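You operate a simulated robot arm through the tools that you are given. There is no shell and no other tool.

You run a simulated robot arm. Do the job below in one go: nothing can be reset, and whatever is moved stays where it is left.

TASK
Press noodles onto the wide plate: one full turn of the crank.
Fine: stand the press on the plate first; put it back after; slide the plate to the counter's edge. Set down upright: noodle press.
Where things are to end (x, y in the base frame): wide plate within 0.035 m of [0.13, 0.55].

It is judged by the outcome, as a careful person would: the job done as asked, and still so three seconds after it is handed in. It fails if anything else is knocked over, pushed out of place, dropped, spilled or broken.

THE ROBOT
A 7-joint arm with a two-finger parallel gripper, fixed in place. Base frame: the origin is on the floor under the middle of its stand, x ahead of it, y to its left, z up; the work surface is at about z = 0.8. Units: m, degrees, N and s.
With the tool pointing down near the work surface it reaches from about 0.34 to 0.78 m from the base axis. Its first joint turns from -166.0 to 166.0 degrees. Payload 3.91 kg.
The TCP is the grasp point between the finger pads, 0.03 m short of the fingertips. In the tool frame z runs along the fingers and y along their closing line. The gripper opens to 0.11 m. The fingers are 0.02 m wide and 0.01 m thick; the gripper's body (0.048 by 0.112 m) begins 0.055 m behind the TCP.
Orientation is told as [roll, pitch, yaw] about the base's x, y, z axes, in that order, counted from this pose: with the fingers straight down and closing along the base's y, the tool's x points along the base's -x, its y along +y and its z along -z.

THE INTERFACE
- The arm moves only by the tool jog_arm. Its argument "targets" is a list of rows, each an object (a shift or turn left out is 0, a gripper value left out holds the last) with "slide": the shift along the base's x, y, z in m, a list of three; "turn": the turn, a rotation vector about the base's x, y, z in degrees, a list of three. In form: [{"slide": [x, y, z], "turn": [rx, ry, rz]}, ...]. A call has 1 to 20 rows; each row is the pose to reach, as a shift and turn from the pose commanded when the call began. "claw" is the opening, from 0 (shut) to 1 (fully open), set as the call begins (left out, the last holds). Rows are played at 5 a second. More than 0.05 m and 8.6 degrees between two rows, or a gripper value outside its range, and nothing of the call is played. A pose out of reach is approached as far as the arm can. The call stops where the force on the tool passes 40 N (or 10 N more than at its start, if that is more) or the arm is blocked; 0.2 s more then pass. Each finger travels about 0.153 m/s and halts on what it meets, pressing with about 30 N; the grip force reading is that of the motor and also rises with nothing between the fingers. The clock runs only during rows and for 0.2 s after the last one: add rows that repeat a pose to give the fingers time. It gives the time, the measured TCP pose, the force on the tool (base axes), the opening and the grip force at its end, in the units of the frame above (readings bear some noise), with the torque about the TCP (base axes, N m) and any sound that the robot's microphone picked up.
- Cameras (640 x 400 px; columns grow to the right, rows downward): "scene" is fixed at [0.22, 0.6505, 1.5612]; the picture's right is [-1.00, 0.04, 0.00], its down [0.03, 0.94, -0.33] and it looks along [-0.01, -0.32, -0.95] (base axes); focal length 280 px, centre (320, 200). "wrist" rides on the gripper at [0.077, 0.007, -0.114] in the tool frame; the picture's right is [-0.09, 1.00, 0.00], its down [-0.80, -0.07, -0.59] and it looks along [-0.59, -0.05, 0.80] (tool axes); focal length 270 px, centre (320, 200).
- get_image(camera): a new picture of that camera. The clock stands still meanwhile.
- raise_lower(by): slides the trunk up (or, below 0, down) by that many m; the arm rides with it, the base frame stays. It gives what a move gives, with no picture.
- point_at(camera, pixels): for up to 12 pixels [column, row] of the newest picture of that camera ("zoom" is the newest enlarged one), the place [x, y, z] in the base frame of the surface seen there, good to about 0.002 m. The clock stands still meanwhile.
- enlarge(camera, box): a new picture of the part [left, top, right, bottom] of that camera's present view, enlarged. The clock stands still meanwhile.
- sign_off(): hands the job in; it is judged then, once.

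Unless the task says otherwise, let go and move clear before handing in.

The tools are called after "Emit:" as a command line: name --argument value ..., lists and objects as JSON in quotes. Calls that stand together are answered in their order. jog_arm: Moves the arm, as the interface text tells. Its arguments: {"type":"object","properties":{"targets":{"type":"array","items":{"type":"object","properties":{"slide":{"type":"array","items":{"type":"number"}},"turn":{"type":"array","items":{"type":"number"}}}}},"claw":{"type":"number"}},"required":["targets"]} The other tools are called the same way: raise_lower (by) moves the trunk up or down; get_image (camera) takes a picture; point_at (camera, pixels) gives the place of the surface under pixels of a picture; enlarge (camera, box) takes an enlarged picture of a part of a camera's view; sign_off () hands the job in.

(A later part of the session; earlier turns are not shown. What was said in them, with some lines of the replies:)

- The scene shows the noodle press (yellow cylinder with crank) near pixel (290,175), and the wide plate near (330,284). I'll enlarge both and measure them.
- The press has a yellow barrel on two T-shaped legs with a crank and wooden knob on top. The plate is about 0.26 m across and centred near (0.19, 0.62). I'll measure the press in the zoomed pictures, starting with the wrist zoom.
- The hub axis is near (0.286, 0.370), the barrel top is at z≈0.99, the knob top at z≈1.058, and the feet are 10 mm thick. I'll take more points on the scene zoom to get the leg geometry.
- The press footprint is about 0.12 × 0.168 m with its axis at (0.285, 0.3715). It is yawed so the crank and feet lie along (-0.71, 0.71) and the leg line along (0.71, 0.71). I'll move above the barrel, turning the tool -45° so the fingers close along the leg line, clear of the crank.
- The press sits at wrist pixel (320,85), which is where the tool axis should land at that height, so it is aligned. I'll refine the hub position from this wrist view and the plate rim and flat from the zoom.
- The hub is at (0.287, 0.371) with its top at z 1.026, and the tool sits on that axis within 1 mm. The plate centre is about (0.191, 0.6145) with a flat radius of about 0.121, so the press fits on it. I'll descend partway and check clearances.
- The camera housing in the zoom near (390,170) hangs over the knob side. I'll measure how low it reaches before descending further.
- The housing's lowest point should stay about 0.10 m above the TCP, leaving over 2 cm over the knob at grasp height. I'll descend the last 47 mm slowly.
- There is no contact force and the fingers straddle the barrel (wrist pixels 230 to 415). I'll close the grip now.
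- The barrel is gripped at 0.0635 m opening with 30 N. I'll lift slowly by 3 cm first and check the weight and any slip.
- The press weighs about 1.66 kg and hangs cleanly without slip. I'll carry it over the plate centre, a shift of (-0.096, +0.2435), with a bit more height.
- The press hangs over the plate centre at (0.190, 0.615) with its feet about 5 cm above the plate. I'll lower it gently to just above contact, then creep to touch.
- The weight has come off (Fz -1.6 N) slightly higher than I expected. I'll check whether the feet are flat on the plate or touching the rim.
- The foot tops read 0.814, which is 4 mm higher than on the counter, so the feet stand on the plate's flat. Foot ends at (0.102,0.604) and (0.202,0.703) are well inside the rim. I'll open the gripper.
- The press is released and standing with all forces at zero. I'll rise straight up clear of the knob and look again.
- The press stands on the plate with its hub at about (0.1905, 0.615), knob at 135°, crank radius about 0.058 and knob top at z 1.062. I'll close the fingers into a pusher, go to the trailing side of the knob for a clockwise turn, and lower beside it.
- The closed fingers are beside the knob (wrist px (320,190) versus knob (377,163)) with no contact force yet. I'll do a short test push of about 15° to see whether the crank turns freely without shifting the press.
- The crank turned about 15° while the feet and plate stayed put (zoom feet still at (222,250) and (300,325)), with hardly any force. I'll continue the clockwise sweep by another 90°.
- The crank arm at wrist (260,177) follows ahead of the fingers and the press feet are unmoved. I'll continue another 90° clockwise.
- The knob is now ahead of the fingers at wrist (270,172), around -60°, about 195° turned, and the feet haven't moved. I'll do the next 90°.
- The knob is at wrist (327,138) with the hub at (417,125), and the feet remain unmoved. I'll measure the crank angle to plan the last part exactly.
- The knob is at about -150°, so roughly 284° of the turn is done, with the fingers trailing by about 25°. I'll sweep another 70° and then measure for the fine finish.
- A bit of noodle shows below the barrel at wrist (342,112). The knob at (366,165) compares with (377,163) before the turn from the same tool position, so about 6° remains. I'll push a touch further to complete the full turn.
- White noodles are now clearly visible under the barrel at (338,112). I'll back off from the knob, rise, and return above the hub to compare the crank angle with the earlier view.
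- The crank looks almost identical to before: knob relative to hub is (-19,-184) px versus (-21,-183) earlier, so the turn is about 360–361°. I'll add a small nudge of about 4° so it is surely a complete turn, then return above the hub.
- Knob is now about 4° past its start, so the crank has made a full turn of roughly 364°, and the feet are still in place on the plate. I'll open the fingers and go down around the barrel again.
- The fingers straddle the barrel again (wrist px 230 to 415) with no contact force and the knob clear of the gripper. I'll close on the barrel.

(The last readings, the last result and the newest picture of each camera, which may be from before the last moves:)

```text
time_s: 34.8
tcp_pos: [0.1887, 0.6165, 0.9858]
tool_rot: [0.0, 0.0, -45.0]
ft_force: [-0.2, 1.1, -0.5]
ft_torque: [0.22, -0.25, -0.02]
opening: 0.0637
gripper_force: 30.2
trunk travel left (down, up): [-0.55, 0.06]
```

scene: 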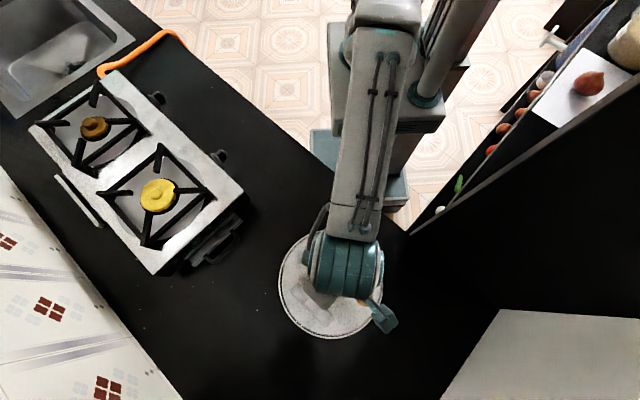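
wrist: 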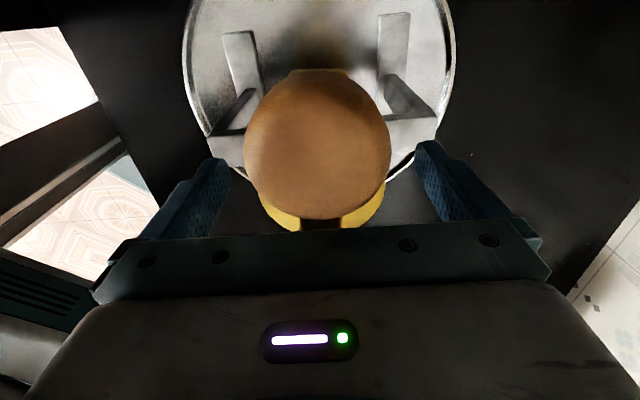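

Gripped at 0.0637 m. I'll lift straight up and check that the noodles and plate stay behind.

Emit:
jog_arm --targets '[{"slide": [0, 0, 0.006]}, {"slide": [0, 0, 0.016]}, {"slide": [0, 0, 0.03]}, {"slide": [0, 0, 0.044]}, {"slide": [0, 0, 0.055]}, {"slide": [0, 0, 0.055]}]'

Emit:
get_image --camera "wrist"

Emit:
enlarge --camera "scene" --box '[250, 190, 430, 350]'

```text
time_s: 36.2
tcp_pos: [0.1897, 0.6156, 1.0397]
tool_rot: [-0.1, -0.1, -45.0]
ft_force: [0.0, 0.4, -17.1]
ft_torque: [-0.18, 0.18, -0.02]
opening: 0.0638
gripper_force: 29.8
trunk travel left (down, up): [-0.55, 0.06]
```

```text
taken
```

wrist: 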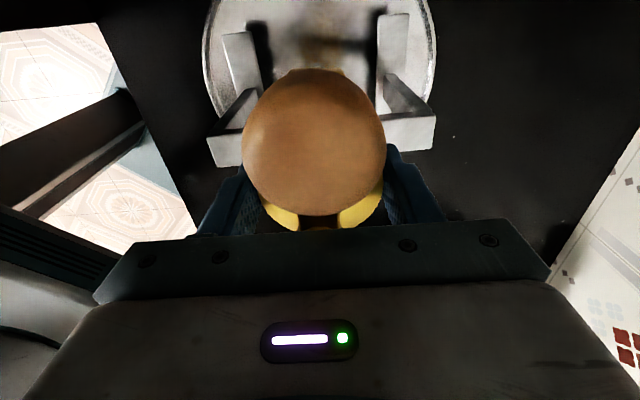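

```text
2.50 times, centred on (340, 270) of scene
```

zoom: 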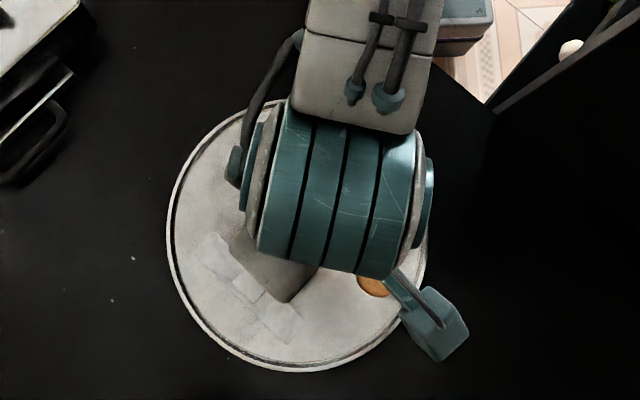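

The plate stays put and the press is held (17 N). I'll lift a little more to clear the noodles, then carry it back to its original spot, a shift of (+0.0953, -0.2435).

Emit:
jog_arm --targets '[{"slide": [0, 0, 0.015]}, {"slide": [0, 0, 0.03]}, {"slide": [0.002, -0.005, 0.035]}, {"slide": [0.007, -0.018, 0.035]}, {"slide": [0.015, -0.037, 0.035]}, {"slide": [0.024, -0.06, 0.035]}, {"slide": [0.034, -0.085, 0.035]}, {"slide": [0.044, -0.11, 0.035]}, {"slide": [0.054, -0.135, 0.035]}, {"slide": [0.064, -0.16, 0.035]}, {"slide": [0.073, -0.185, 0.035]}, {"slide": [0.081, -0.206, 0.03]}, {"slide": [0.088, -0.224, 0.02]}, {"slide": [0.093, -0.237, 0.01]}, {"slide": [0.0953, -0.2435, 0]}, {"slide": [0.0953, -0.2435, -0.01]}, {"slide": [0.0953, -0.2435, -0.01]}]'

Emit:
get_image --camera "wrist"

Emit:
get_image --camera "scene"

```text
time_s: 39.8
tcp_pos: [0.2851, 0.3741, 1.0295]
tool_rot: [-0.1, 0.0, -45.0]
ft_force: [1.0, 0.5, -17.1]
ft_torque: [-0.12, 0.12, 0.01]
opening: 0.0637
gripper_force: 29.9
trunk travel left (down, up): [-0.55, 0.06]
```

```text
taken
```

wrist: 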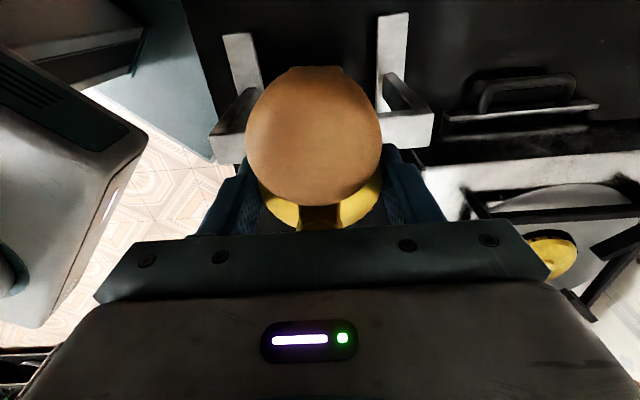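

```text
taken
```

scene: 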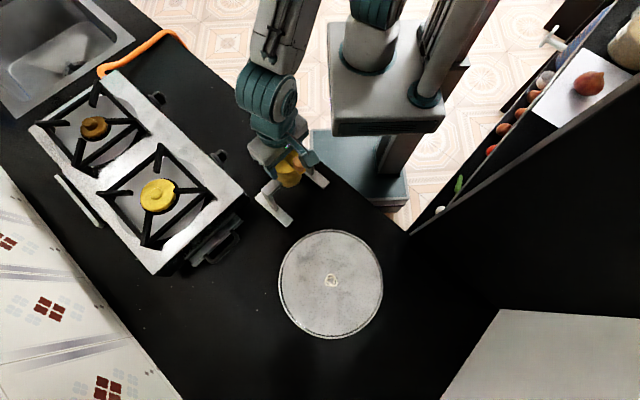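

A small pile of noodles sits on the plate at scene (331,280) and the plate hasn't moved. I'll lower the press toward the counter, stopping just above contact.

Emit:
jog_arm --targets '[{"slide": [0, 0, -0.01]}, {"slide": [0, 0, -0.02]}, {"slide": [0, 0, -0.03]}, {"slide": [0, 0, -0.037]}, {"slide": [0, 0, -0.041]}, {"slide": [0, 0, -0.041]}]'

Emit:
get_image --camera "wrist"

```text
time_s: 41.2
tcp_pos: [0.2869, 0.3734, 0.9889]
tool_rot: [-0.1, 0.0, -45.0]
ft_force: [0.1, 0.3, -16.7]
ft_torque: [0.11, -0.15, -0.04]
opening: 0.0639
gripper_force: 29.4
trunk travel left (down, up): [-0.55, 0.06]
```

```text
taken
```

wrist: 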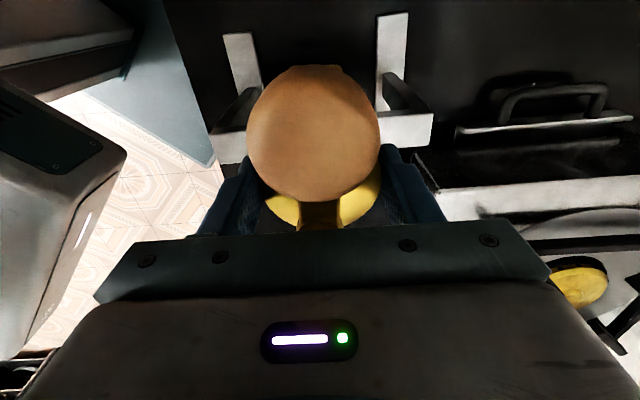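

Still hanging free (Fz -16.7 N). I'll creep down 3 mm more.

Emit:
jog_arm --targets '[{"slide": [0, 0, -0.001]}, {"slide": [0, 0, -0.002]}, {"slide": [0, 0, -0.003]}, {"slide": [0, 0, -0.003]}]'

```text
time_s: 42.2
tcp_pos: [0.286, 0.3728, 0.9873]
tool_rot: [0.1, 0.1, -45.0]
ft_force: [-1.1, -1.3, 5.6]
ft_torque: [-1.06, 0.41, 0.09]
opening: 0.0636
gripper_force: 29.8
trunk travel left (down, up): [-0.55, 0.06]
```

The force reversed to +5.6 N, so the feet are on the counter. I'll open the gripper.

Emit:
jog_arm --targets '[{"slide": [0, 0, 0.0005]}, {"slide": [0, 0, 0.0005]}, {"slide": [0, 0, 0.0005]}]' --claw 1

Emit:
get_image --camera "wrist"

```text
time_s: 43.0
tcp_pos: [0.2868, 0.3733, 0.9881]
tool_rot: [0.1, 0.1, -45.0]
ft_force: [1.0, -0.5, 0.0]
ft_torque: [-0.01, 0.0, 0.01]
opening: 0.1102
gripper_force: 0.0
trunk travel left (down, up): [-0.55, 0.06]
```

```text
taken
```

wrist: 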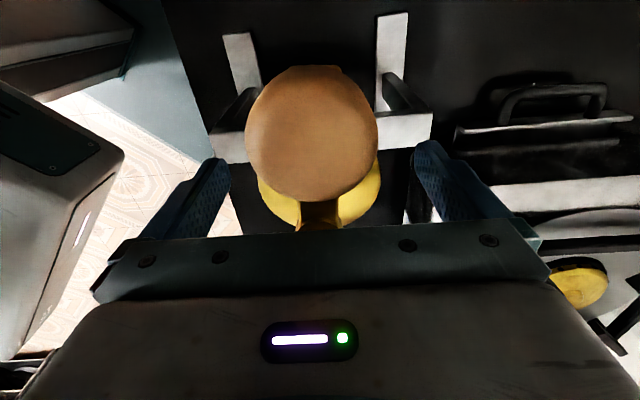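

The press is released, standing with zero force. I'll rise straight up and look at the whole scene.

Emit:
jog_arm --targets '[{"slide": [0, 0, 0.02]}, {"slide": [0, 0, 0.05]}, {"slide": [0, 0, 0.09]}, {"slide": [0, 0, 0.13]}, {"slide": [0, 0, 0.17]}, {"slide": [0, 0, 0.2]}, {"slide": [0, 0, 0.2]}]'

Emit:
get_image --camera "scene"

Emit:
get_image --camera "wrist"

Emit:
enlarge --camera "scene" --box '[260, 140, 440, 350]'

```text
time_s: 44.6
tcp_pos: [0.2829, 0.3728, 1.1867]
tool_rot: [0.0, 0.0, -45.0]
ft_force: [0.1, 0.1, -0.4]
ft_torque: [0.02, 0.02, -0.03]
opening: 0.11
gripper_force: 0.1
trunk travel left (down, up): [-0.55, 0.06]
```

```text
taken
```

scene: 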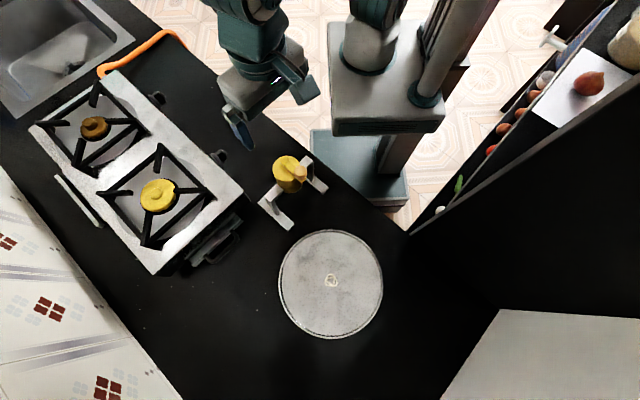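

```text
taken
```

wrist: 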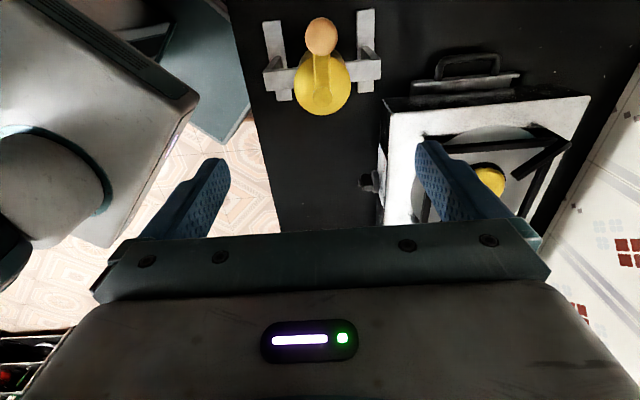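

```text
1.90 times, centred on (350, 245) of scene
```

zoom: 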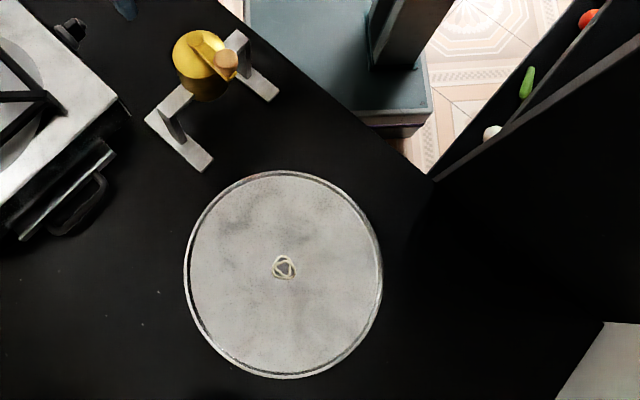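

The press is back at its old spot (scene feet at (262,207), (293,227)) and noodles sit mid-plate. Before sliding the plate 0.089 m toward the edge, I'll map the counter edge and the dark cabinet at the right.

Emit:
point_at --camera "scene" --pixels '[[340, 176], [370, 202], [395, 224], [405, 234], [415, 234], [430, 260], [400, 280], [420, 300], [450, 230], [500, 250], [550, 200], [520, 340]]'

Emit:
point_at --camera "zoom" --pixels '[[283, 267], [283, 258], [380, 170], [400, 165], [425, 185], [420, 210], [400, 250], [440, 200], [283, 172], [283, 377], [185, 272], [381, 272]]'

Emit:
enlarge --camera "scene" --box '[360, 180, 480, 290]'

```text
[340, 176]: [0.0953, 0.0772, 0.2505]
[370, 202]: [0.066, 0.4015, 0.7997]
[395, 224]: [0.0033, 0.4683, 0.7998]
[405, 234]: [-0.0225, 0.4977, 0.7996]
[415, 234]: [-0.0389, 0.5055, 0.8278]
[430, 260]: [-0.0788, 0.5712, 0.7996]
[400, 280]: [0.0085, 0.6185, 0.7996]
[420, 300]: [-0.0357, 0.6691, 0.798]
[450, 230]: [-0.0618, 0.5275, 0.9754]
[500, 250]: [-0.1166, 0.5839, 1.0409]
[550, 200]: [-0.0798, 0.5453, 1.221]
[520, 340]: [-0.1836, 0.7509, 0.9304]
```

```text
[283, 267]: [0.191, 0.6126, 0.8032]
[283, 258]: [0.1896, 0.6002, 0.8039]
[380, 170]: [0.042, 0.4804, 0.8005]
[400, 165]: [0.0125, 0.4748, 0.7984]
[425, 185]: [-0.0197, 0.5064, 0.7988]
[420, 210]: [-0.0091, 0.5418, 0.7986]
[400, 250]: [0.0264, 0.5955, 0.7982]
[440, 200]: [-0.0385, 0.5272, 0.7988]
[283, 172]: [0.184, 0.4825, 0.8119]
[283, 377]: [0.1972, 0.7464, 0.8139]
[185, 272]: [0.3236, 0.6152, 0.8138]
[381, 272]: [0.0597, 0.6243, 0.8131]
```

```text
3.64 times, centred on (420, 235) of scene
```

zoom: 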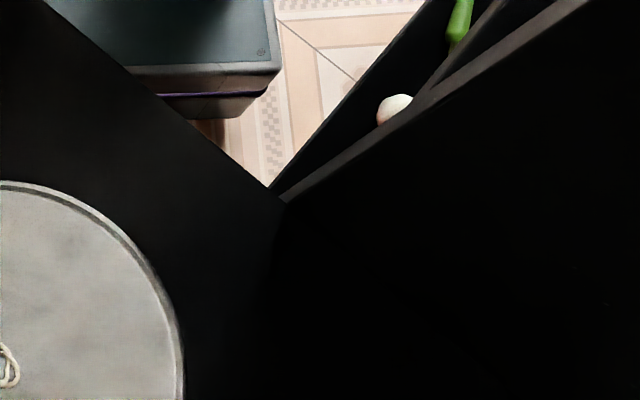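

The counter edge runs along x+y≈0.467, and a tall dark panel starts at about (-0.03, 0.50), so the final plate pose fits but the arm must stay clear of that panel. I'll tow the plate from inside its near rim with two slightly open fingertips. First I'll move at height above that spot, turning the tool to yaw +60°.

Emit:
jog_arm --targets '[{"slide": [-0.0099, 0.0117, 0], "turn": [0, 0, 7.5]}, {"slide": [-0.0198, 0.0234, 0], "turn": [0, 0, 15]}, {"slide": [-0.0298, 0.0352, 0], "turn": [0, 0, 22.5]}, {"slide": [-0.0397, 0.0469, 0], "turn": [0, 0, 30]}, {"slide": [-0.0496, 0.0586, 0], "turn": [0, 0, 37.5]}, {"slide": [-0.0595, 0.0703, 0], "turn": [0, 0, 45]}, {"slide": [-0.0695, 0.082, 0], "turn": [0, 0, 52.5]}, {"slide": [-0.0794, 0.0938, 0], "turn": [0, 0, 60]}, {"slide": [-0.0893, 0.1055, 0], "turn": [0, 0, 67.5]}, {"slide": [-0.0992, 0.1172, 0], "turn": [0, 0, 75]}, {"slide": [-0.1091, 0.1289, 0], "turn": [0, 0, 82.5]}, {"slide": [-0.1191, 0.1407, 0], "turn": [0, 0, 90]}, {"slide": [-0.129, 0.1524, 0], "turn": [0, 0, 97.5]}, {"slide": [-0.1389, 0.1641, 0], "turn": [0, 0, 105]}, {"slide": [-0.1389, 0.1641, 0], "turn": [0, 0, 105]}]' --claw 0.727

Emit:
get_image --camera "scene"

Emit:
get_image --camera "wrist"

```text
time_s: 47.8
tcp_pos: [0.1447, 0.5371, 1.188]
tool_rot: [0.0, 0.0, 60.0]
ft_force: [0.4, -1.2, -0.9]
ft_torque: [-0.02, 0.03, 0.0]
opening: 0.0803
gripper_force: 0.1
trunk travel left (down, up): [-0.55, 0.06]
```

```text
taken
```

scene: 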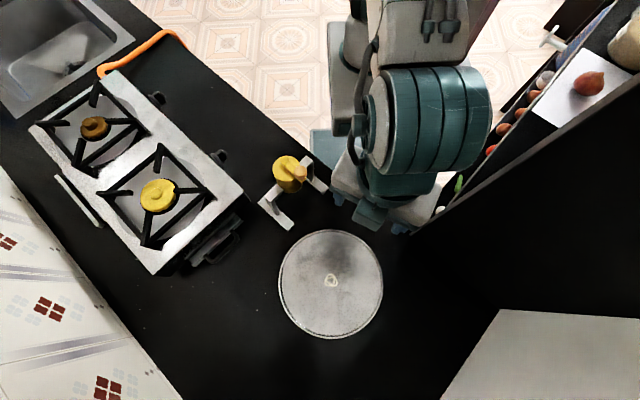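

```text
taken
```

wrist: 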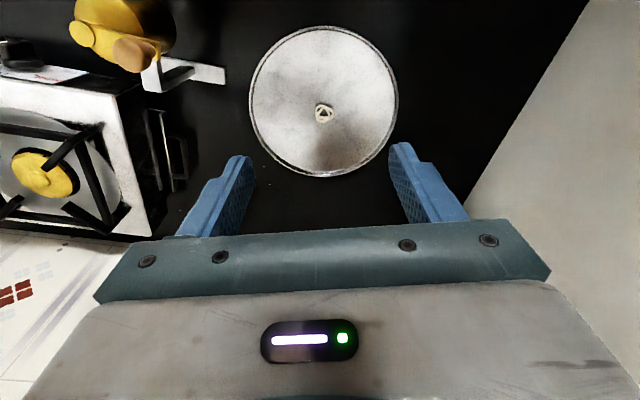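

From this view the plate and noodles (wrist (324,113)) are clear. I'll measure the wrist link's extent in the scene view against the panel, and the plate rim from the wrist view.

Emit:
point_at --camera "scene" --pixels '[[488, 115], [480, 90], [470, 165], [430, 170], [372, 150], [395, 230], [365, 215], [335, 195], [430, 185], [520, 160], [450, 215], [430, 120]]'

Emit:
point_at --camera "wrist" --pixels '[[324, 113], [325, 27], [322, 176], [251, 100], [397, 100], [275, 50], [375, 50], [265, 150], [385, 145], [325, 35], [322, 168], [140, 50]]'

```text
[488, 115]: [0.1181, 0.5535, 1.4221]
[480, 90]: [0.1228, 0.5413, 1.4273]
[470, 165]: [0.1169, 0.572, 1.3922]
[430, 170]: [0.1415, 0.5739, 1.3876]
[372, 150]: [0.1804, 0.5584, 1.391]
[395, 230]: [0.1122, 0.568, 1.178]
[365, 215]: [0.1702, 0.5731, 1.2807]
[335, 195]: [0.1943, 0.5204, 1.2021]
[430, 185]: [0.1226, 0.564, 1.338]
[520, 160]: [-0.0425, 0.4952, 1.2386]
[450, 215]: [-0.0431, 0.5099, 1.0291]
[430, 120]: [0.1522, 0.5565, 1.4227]
```

```text
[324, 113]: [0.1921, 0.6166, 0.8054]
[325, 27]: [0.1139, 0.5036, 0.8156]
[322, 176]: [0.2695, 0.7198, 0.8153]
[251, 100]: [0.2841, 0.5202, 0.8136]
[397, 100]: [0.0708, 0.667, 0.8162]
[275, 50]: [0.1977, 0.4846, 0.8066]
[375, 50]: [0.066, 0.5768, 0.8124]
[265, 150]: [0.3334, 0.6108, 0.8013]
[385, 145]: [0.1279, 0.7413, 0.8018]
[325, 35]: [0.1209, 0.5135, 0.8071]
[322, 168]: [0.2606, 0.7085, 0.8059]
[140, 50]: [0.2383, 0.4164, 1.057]
```

The wrist link is only about ±0.04 m wide, so there's ample clearance to the panel edge at x≈-0.043. I'll descend to just above the plate inside its near rim.

Emit:
jog_arm --targets '[{"slide": [0, 0, -0.04]}, {"slide": [0, 0, -0.08]}, {"slide": [0, 0, -0.12]}, {"slide": [0, 0, -0.16]}, {"slide": [0, 0, -0.2]}, {"slide": [0, 0, -0.24]}, {"slide": [0, 0, -0.28]}, {"slide": [0, 0, -0.31]}, {"slide": [0, 0, -0.33]}, {"slide": [0, 0, -0.337]}, {"slide": [0, 0, -0.337]}]'

Emit:
get_image --camera "scene"

Emit:
get_image --camera "wrist"

```text
time_s: 50.2
tcp_pos: [0.1468, 0.5363, 0.8492]
tool_rot: [0.0, 0.1, 59.9]
ft_force: [-0.1, -0.5, -0.4]
ft_torque: [0.02, -0.01, 0.02]
opening: 0.0802
gripper_force: 0.0
trunk travel left (down, up): [-0.55, 0.06]
```

```text
taken
```

scene: 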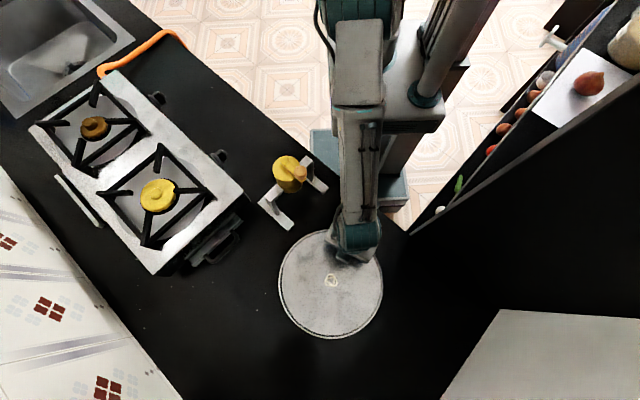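

```text
taken
```

wrist: 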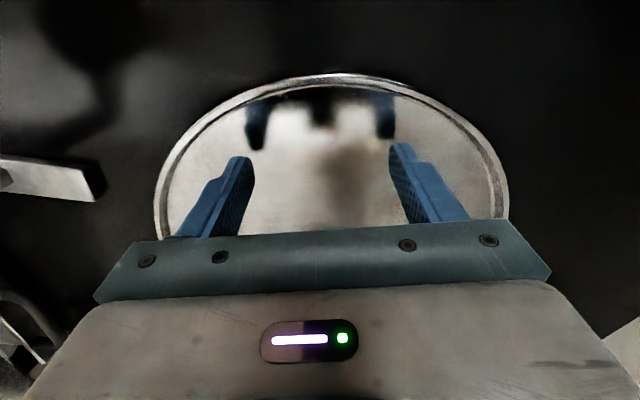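

The fingertips are above the plate just inside the near rim, with reflections at (255,130) and (385,120). I'll lower the last 14 mm gently so the tips sit about 2–3 mm above the plate's flat.

Emit:
jog_arm --targets '[{"slide": [0, 0, -0.005]}, {"slide": [0, 0, -0.009]}, {"slide": [0, 0, -0.012]}, {"slide": [0, 0, -0.0145]}, {"slide": [0, 0, -0.0145]}]'

Emit:
get_image --camera "wrist"

```text
time_s: 51.4
tcp_pos: [0.1463, 0.5358, 0.8353]
tool_rot: [0.0, 0.0, 60.0]
ft_force: [-0.4, -0.3, 0.7]
ft_torque: [0.0, 0.01, 0.02]
opening: 0.08
gripper_force: 0.1
trunk travel left (down, up): [-0.55, 0.06]
```

```text
taken
```

wrist: 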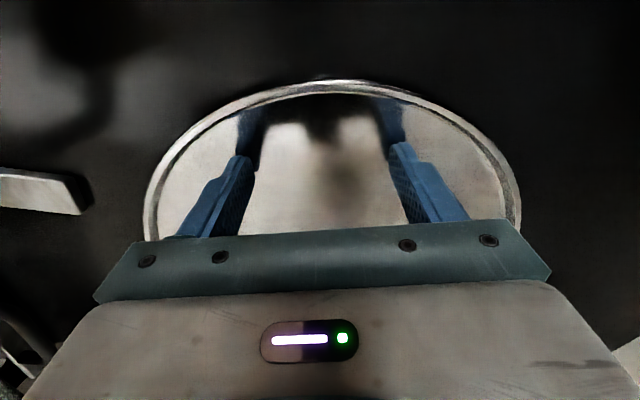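

The tips sit just above the plate (finger reflections nearly meet the tips at (240,155) and (395,145)), with no contact force. I'll move outward to touch the rim and tow the plate about halfway, slowly.

Emit:
jog_arm --targets '[{"slide": [-0.0035, -0.006, 0]}, {"slide": [-0.0065, -0.0113, 0]}, {"slide": [-0.012, -0.0172, 0]}, {"slide": [-0.0176, -0.023, 0]}, {"slide": [-0.0231, -0.0289, 0]}, {"slide": [-0.0287, -0.0348, 0]}, {"slide": [-0.0342, -0.0406, 0]}, {"slide": [-0.0342, -0.0406, 0]}]'

Emit:
get_image --camera "wrist"

Emit:
get_image --camera "scene"

```text
time_s: 53.2
tcp_pos: [0.1103, 0.4965, 0.8359]
tool_rot: [0.0, -0.1, 60.0]
ft_force: [0.0, 0.0, 0.2]
ft_torque: [-0.01, 0.0, 0.02]
opening: 0.0799
gripper_force: 0.1
trunk travel left (down, up): [-0.55, 0.06]
```

```text
taken
```

wrist: 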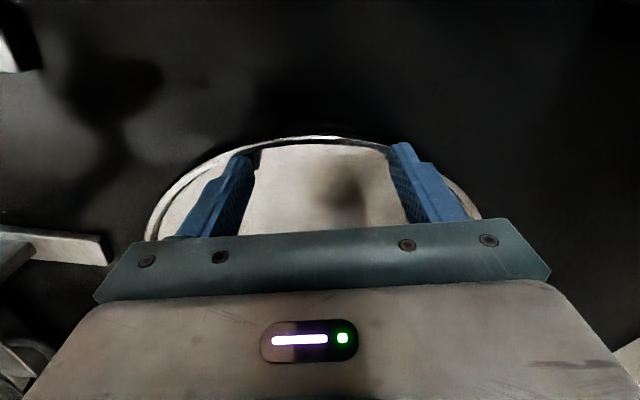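

```text
taken
```

scene: 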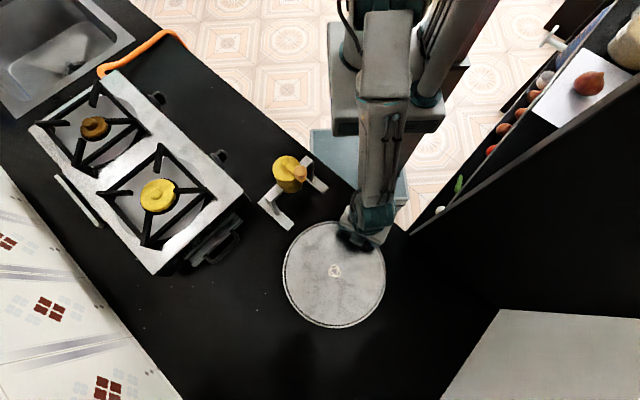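

The plate is following (scene centre from (331,284) to about (335,274)) with the noodles riding along. I'll measure its present position before finishing.

Emit:
point_at --camera "scene" --pixels '[[335, 271], [283, 274], [386, 274], [335, 327], [298, 312], [371, 312], [298, 237], [310, 227], [384, 265], [384, 290], [286, 260], [286, 290]]'

Emit:
enlarge --camera "scene" --box '[260, 190, 420, 340]'

```text
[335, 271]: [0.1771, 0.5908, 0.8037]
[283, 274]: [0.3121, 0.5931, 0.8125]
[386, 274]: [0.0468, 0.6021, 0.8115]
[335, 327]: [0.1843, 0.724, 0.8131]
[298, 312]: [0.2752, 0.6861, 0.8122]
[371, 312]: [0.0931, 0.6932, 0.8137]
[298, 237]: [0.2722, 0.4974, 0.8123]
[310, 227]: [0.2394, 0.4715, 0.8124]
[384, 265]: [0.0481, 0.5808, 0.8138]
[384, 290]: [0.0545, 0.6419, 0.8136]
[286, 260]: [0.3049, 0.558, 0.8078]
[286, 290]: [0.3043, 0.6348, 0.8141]
```

```text
2.67 times, centred on (340, 265) of scene
```

zoom: 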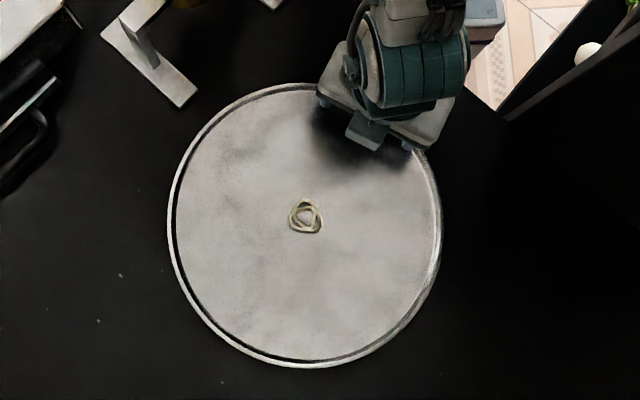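

The plate centre is now about (0.179, 0.592), so it needs a further (-0.049, -0.042). I'll tow that remaining distance slowly.

Emit:
jog_arm --targets '[{"slide": [-0.0045, -0.0038, 0]}, {"slide": [-0.0105, -0.009, 0]}, {"slide": [-0.0165, -0.0141, 0]}, {"slide": [-0.0225, -0.0193, 0]}, {"slide": [-0.0285, -0.0244, 0]}, {"slide": [-0.0345, -0.0296, 0]}, {"slide": [-0.0405, -0.0347, 0]}, {"slide": [-0.0455, -0.039, 0]}, {"slide": [-0.0485, -0.0415, 0]}, {"slide": [-0.0485, -0.0415, 0]}]'

Emit:
get_image --camera "wrist"

Emit:
get_image --camera "scene"

Emit:
enlarge --camera "scene" --box '[260, 180, 420, 330]'

```text
time_s: 55.4
tcp_pos: [0.0635, 0.4556, 0.8377]
tool_rot: [0.0, 0.0, 60.1]
ft_force: [-0.5, 0.3, -0.8]
ft_torque: [0.05, -0.02, -0.03]
opening: 0.0801
gripper_force: 0.2
trunk travel left (down, up): [-0.55, 0.06]
```

```text
taken
```

wrist: 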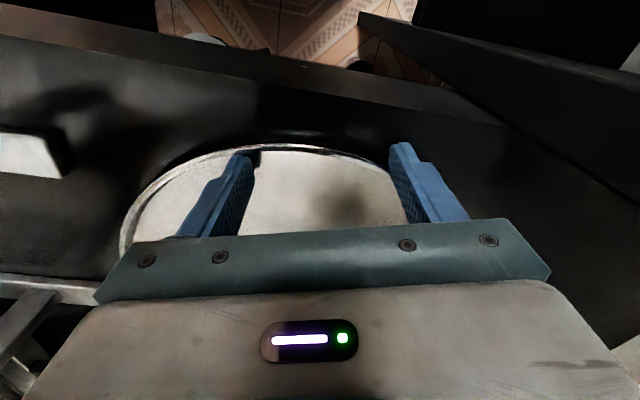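

```text
taken
```

scene: 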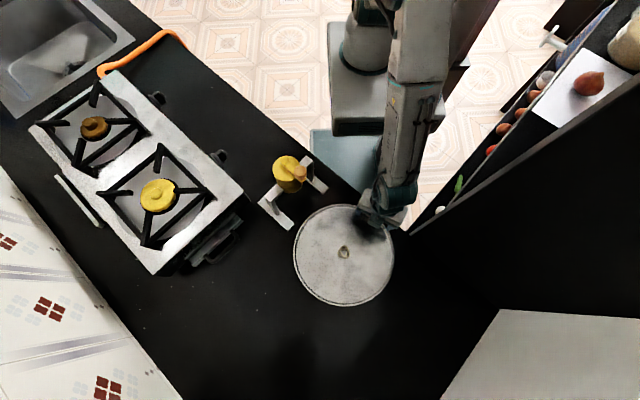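

```text
2.67 times, centred on (340, 255) of scene
```

zoom: 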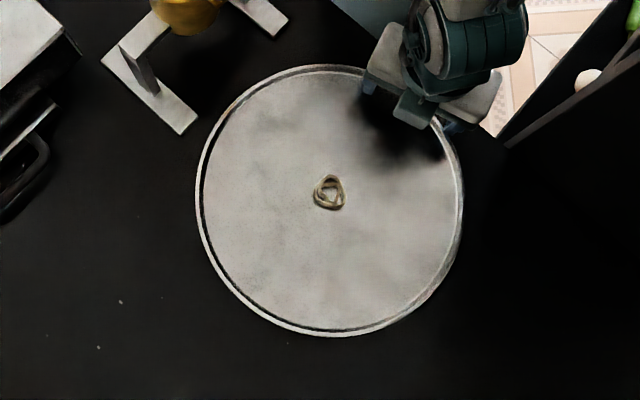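

The plate moved on. I'll measure its rim for the current centre.

Emit:
point_at --camera "zoom" --pixels '[[199, 200], [460, 200], [330, 68], [330, 332], [235, 105], [235, 297], [425, 297], [328, 200], [185, 130], [215, 130], [440, 130], [240, 99]]'

```text
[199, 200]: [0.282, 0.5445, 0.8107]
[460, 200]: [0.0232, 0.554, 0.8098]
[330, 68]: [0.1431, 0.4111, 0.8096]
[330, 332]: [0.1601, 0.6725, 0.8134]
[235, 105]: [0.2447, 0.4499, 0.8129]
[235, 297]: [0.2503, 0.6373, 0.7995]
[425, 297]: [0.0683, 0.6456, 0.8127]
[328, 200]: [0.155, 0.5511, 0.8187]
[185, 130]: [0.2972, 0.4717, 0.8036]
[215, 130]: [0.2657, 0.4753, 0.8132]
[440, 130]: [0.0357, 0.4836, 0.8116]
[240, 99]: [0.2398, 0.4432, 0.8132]
```

The plate centre is now about (0.152, 0.5435), 0.023 m from the target and already within tolerance. I want it closer, so I'll check where the fingertips sit relative to the rim first.

Emit:
enlarge --camera "wrist" --box '[110, 100, 490, 250]'

Emit:
enlarge --camera "scene" --box '[330, 180, 430, 250]'

```text
1.68 times, centred on (300, 175) of wrist
```

zoom: 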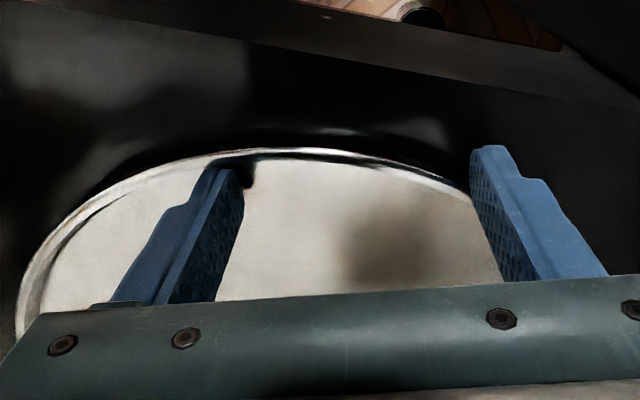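

```text
5.71 times, centred on (380, 215) of scene
```

zoom: 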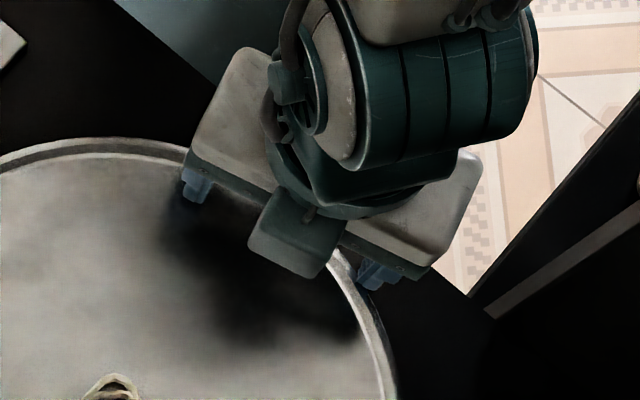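

The -x side finger has slipped over to the outside of the rim while the other is still inside; neither is gripping. The plate is within tolerance and inside the counter, so I'll rise straight up slowly and re-measure.

Emit:
jog_arm --targets '[{"slide": [0.0008, 0.0008, 0.004]}, {"slide": [0.001, 0.001, 0.012]}, {"slide": [0.001, 0.001, 0.025]}, {"slide": [0.001, 0.001, 0.05]}, {"slide": [0.001, 0.001, 0.09]}, {"slide": [0.001, 0.001, 0.13]}, {"slide": [0.001, 0.001, 0.17]}, {"slide": [0.001, 0.001, 0.21]}, {"slide": [0.001, 0.001, 0.25]}, {"slide": [0.001, 0.001, 0.29]}, {"slide": [0.001, 0.001, 0.33]}, {"slide": [0.001, 0.001, 0.33]}]'

Emit:
get_image --camera "scene"

Emit:
get_image --camera "wrist"

Emit:
enlarge --camera "scene" --box '[260, 180, 420, 330]'

```text
time_s: 58.0
tcp_pos: [0.0641, 0.454, 1.164]
tool_rot: [0.0, 0.1, 60.0]
ft_force: [0.0, 0.6, -0.7]
ft_torque: [0.01, 0.01, -0.02]
opening: 0.08
gripper_force: 0.0
trunk travel left (down, up): [-0.55, 0.06]
```

```text
taken
```

scene: 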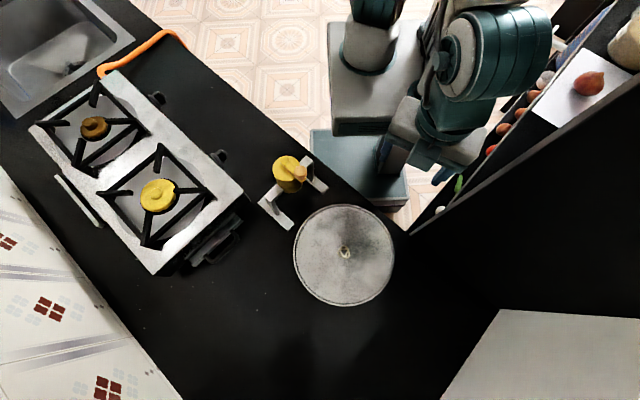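

```text
taken
```

wrist: 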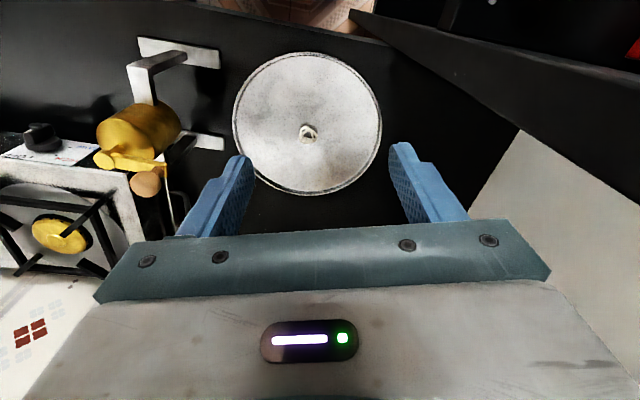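

```text
2.67 times, centred on (340, 255) of scene
```

zoom: 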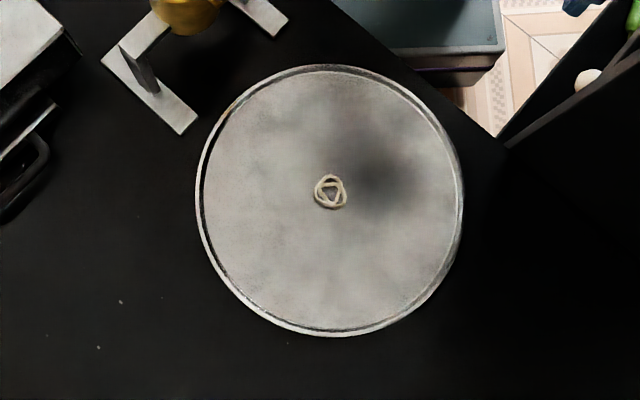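

The plate is fully visible and flat with noodles in the middle (zoom (330,192)). I'll take a careful rim fit and also check the press feet against their starting place.

Emit:
point_at --camera "zoom" --pixels '[[199, 200], [460, 200], [330, 68], [330, 333], [235, 105], [237, 295], [423, 295], [423, 105], [280, 78], [380, 80], [280, 322], [380, 322]]'

Emit:
enlarge --camera "scene" --box '[250, 145, 340, 235]'

```text
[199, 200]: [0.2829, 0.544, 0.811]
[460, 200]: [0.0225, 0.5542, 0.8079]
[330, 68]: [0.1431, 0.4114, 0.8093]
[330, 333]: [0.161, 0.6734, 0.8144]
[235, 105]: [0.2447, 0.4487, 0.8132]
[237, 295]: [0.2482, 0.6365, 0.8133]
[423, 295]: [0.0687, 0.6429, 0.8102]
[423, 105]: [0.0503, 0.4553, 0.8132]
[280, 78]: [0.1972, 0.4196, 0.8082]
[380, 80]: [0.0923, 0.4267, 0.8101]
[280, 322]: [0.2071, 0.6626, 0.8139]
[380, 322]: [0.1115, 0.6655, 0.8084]
```

```text
4.44 times, centred on (295, 190) of scene
```

zoom: 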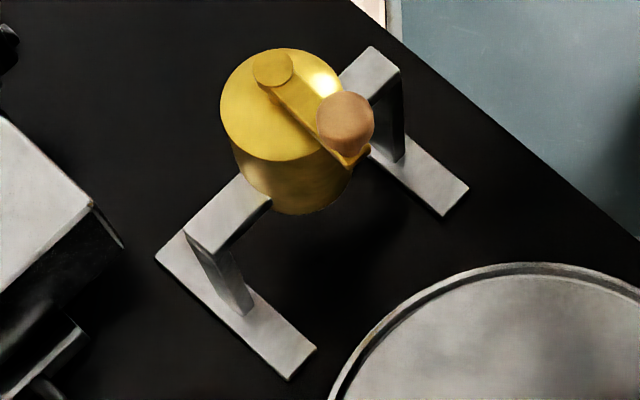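

The press stands upright within about 1 mm of its starting spot (zoom feet corners at (290,378) and (445,215) match the first pictures). The crank has made one full turn and the noodles lie on the plate. The plate centre fits to (0.1525, 0.545), about 0.023 m from the target and within the 0.035 m allowed, and the gripper is empty and well clear, so I'm handing in.

Emit:
sign_off

```text
The job is handed in.
```

The noodles are on the wide plate after one full turn of the crank, and I've handed the job in.

- **Crank:** I turned it clockwise with the press standing on the plate. It went about 364°, because I nudged it a few degrees past 360° to be sure the turn was complete.
- **Noodle press:** it is back upright on the counter, within about 1 mm of where it started.
- **Wide plate:** its centre is at about (0.1525, 0.545), roughly 0.023 m from the target and inside the 0.035 m allowed. While I was sliding the plate, one fingertip slipped over its rim, so it stopped a little short of the target. I left it there rather than risk another push near the tall panel.
- **Noodles:** they stayed in a small pile in the middle of the plate.

I saw nothing else moved or knocked over. The gripper is empty and clear of everything.
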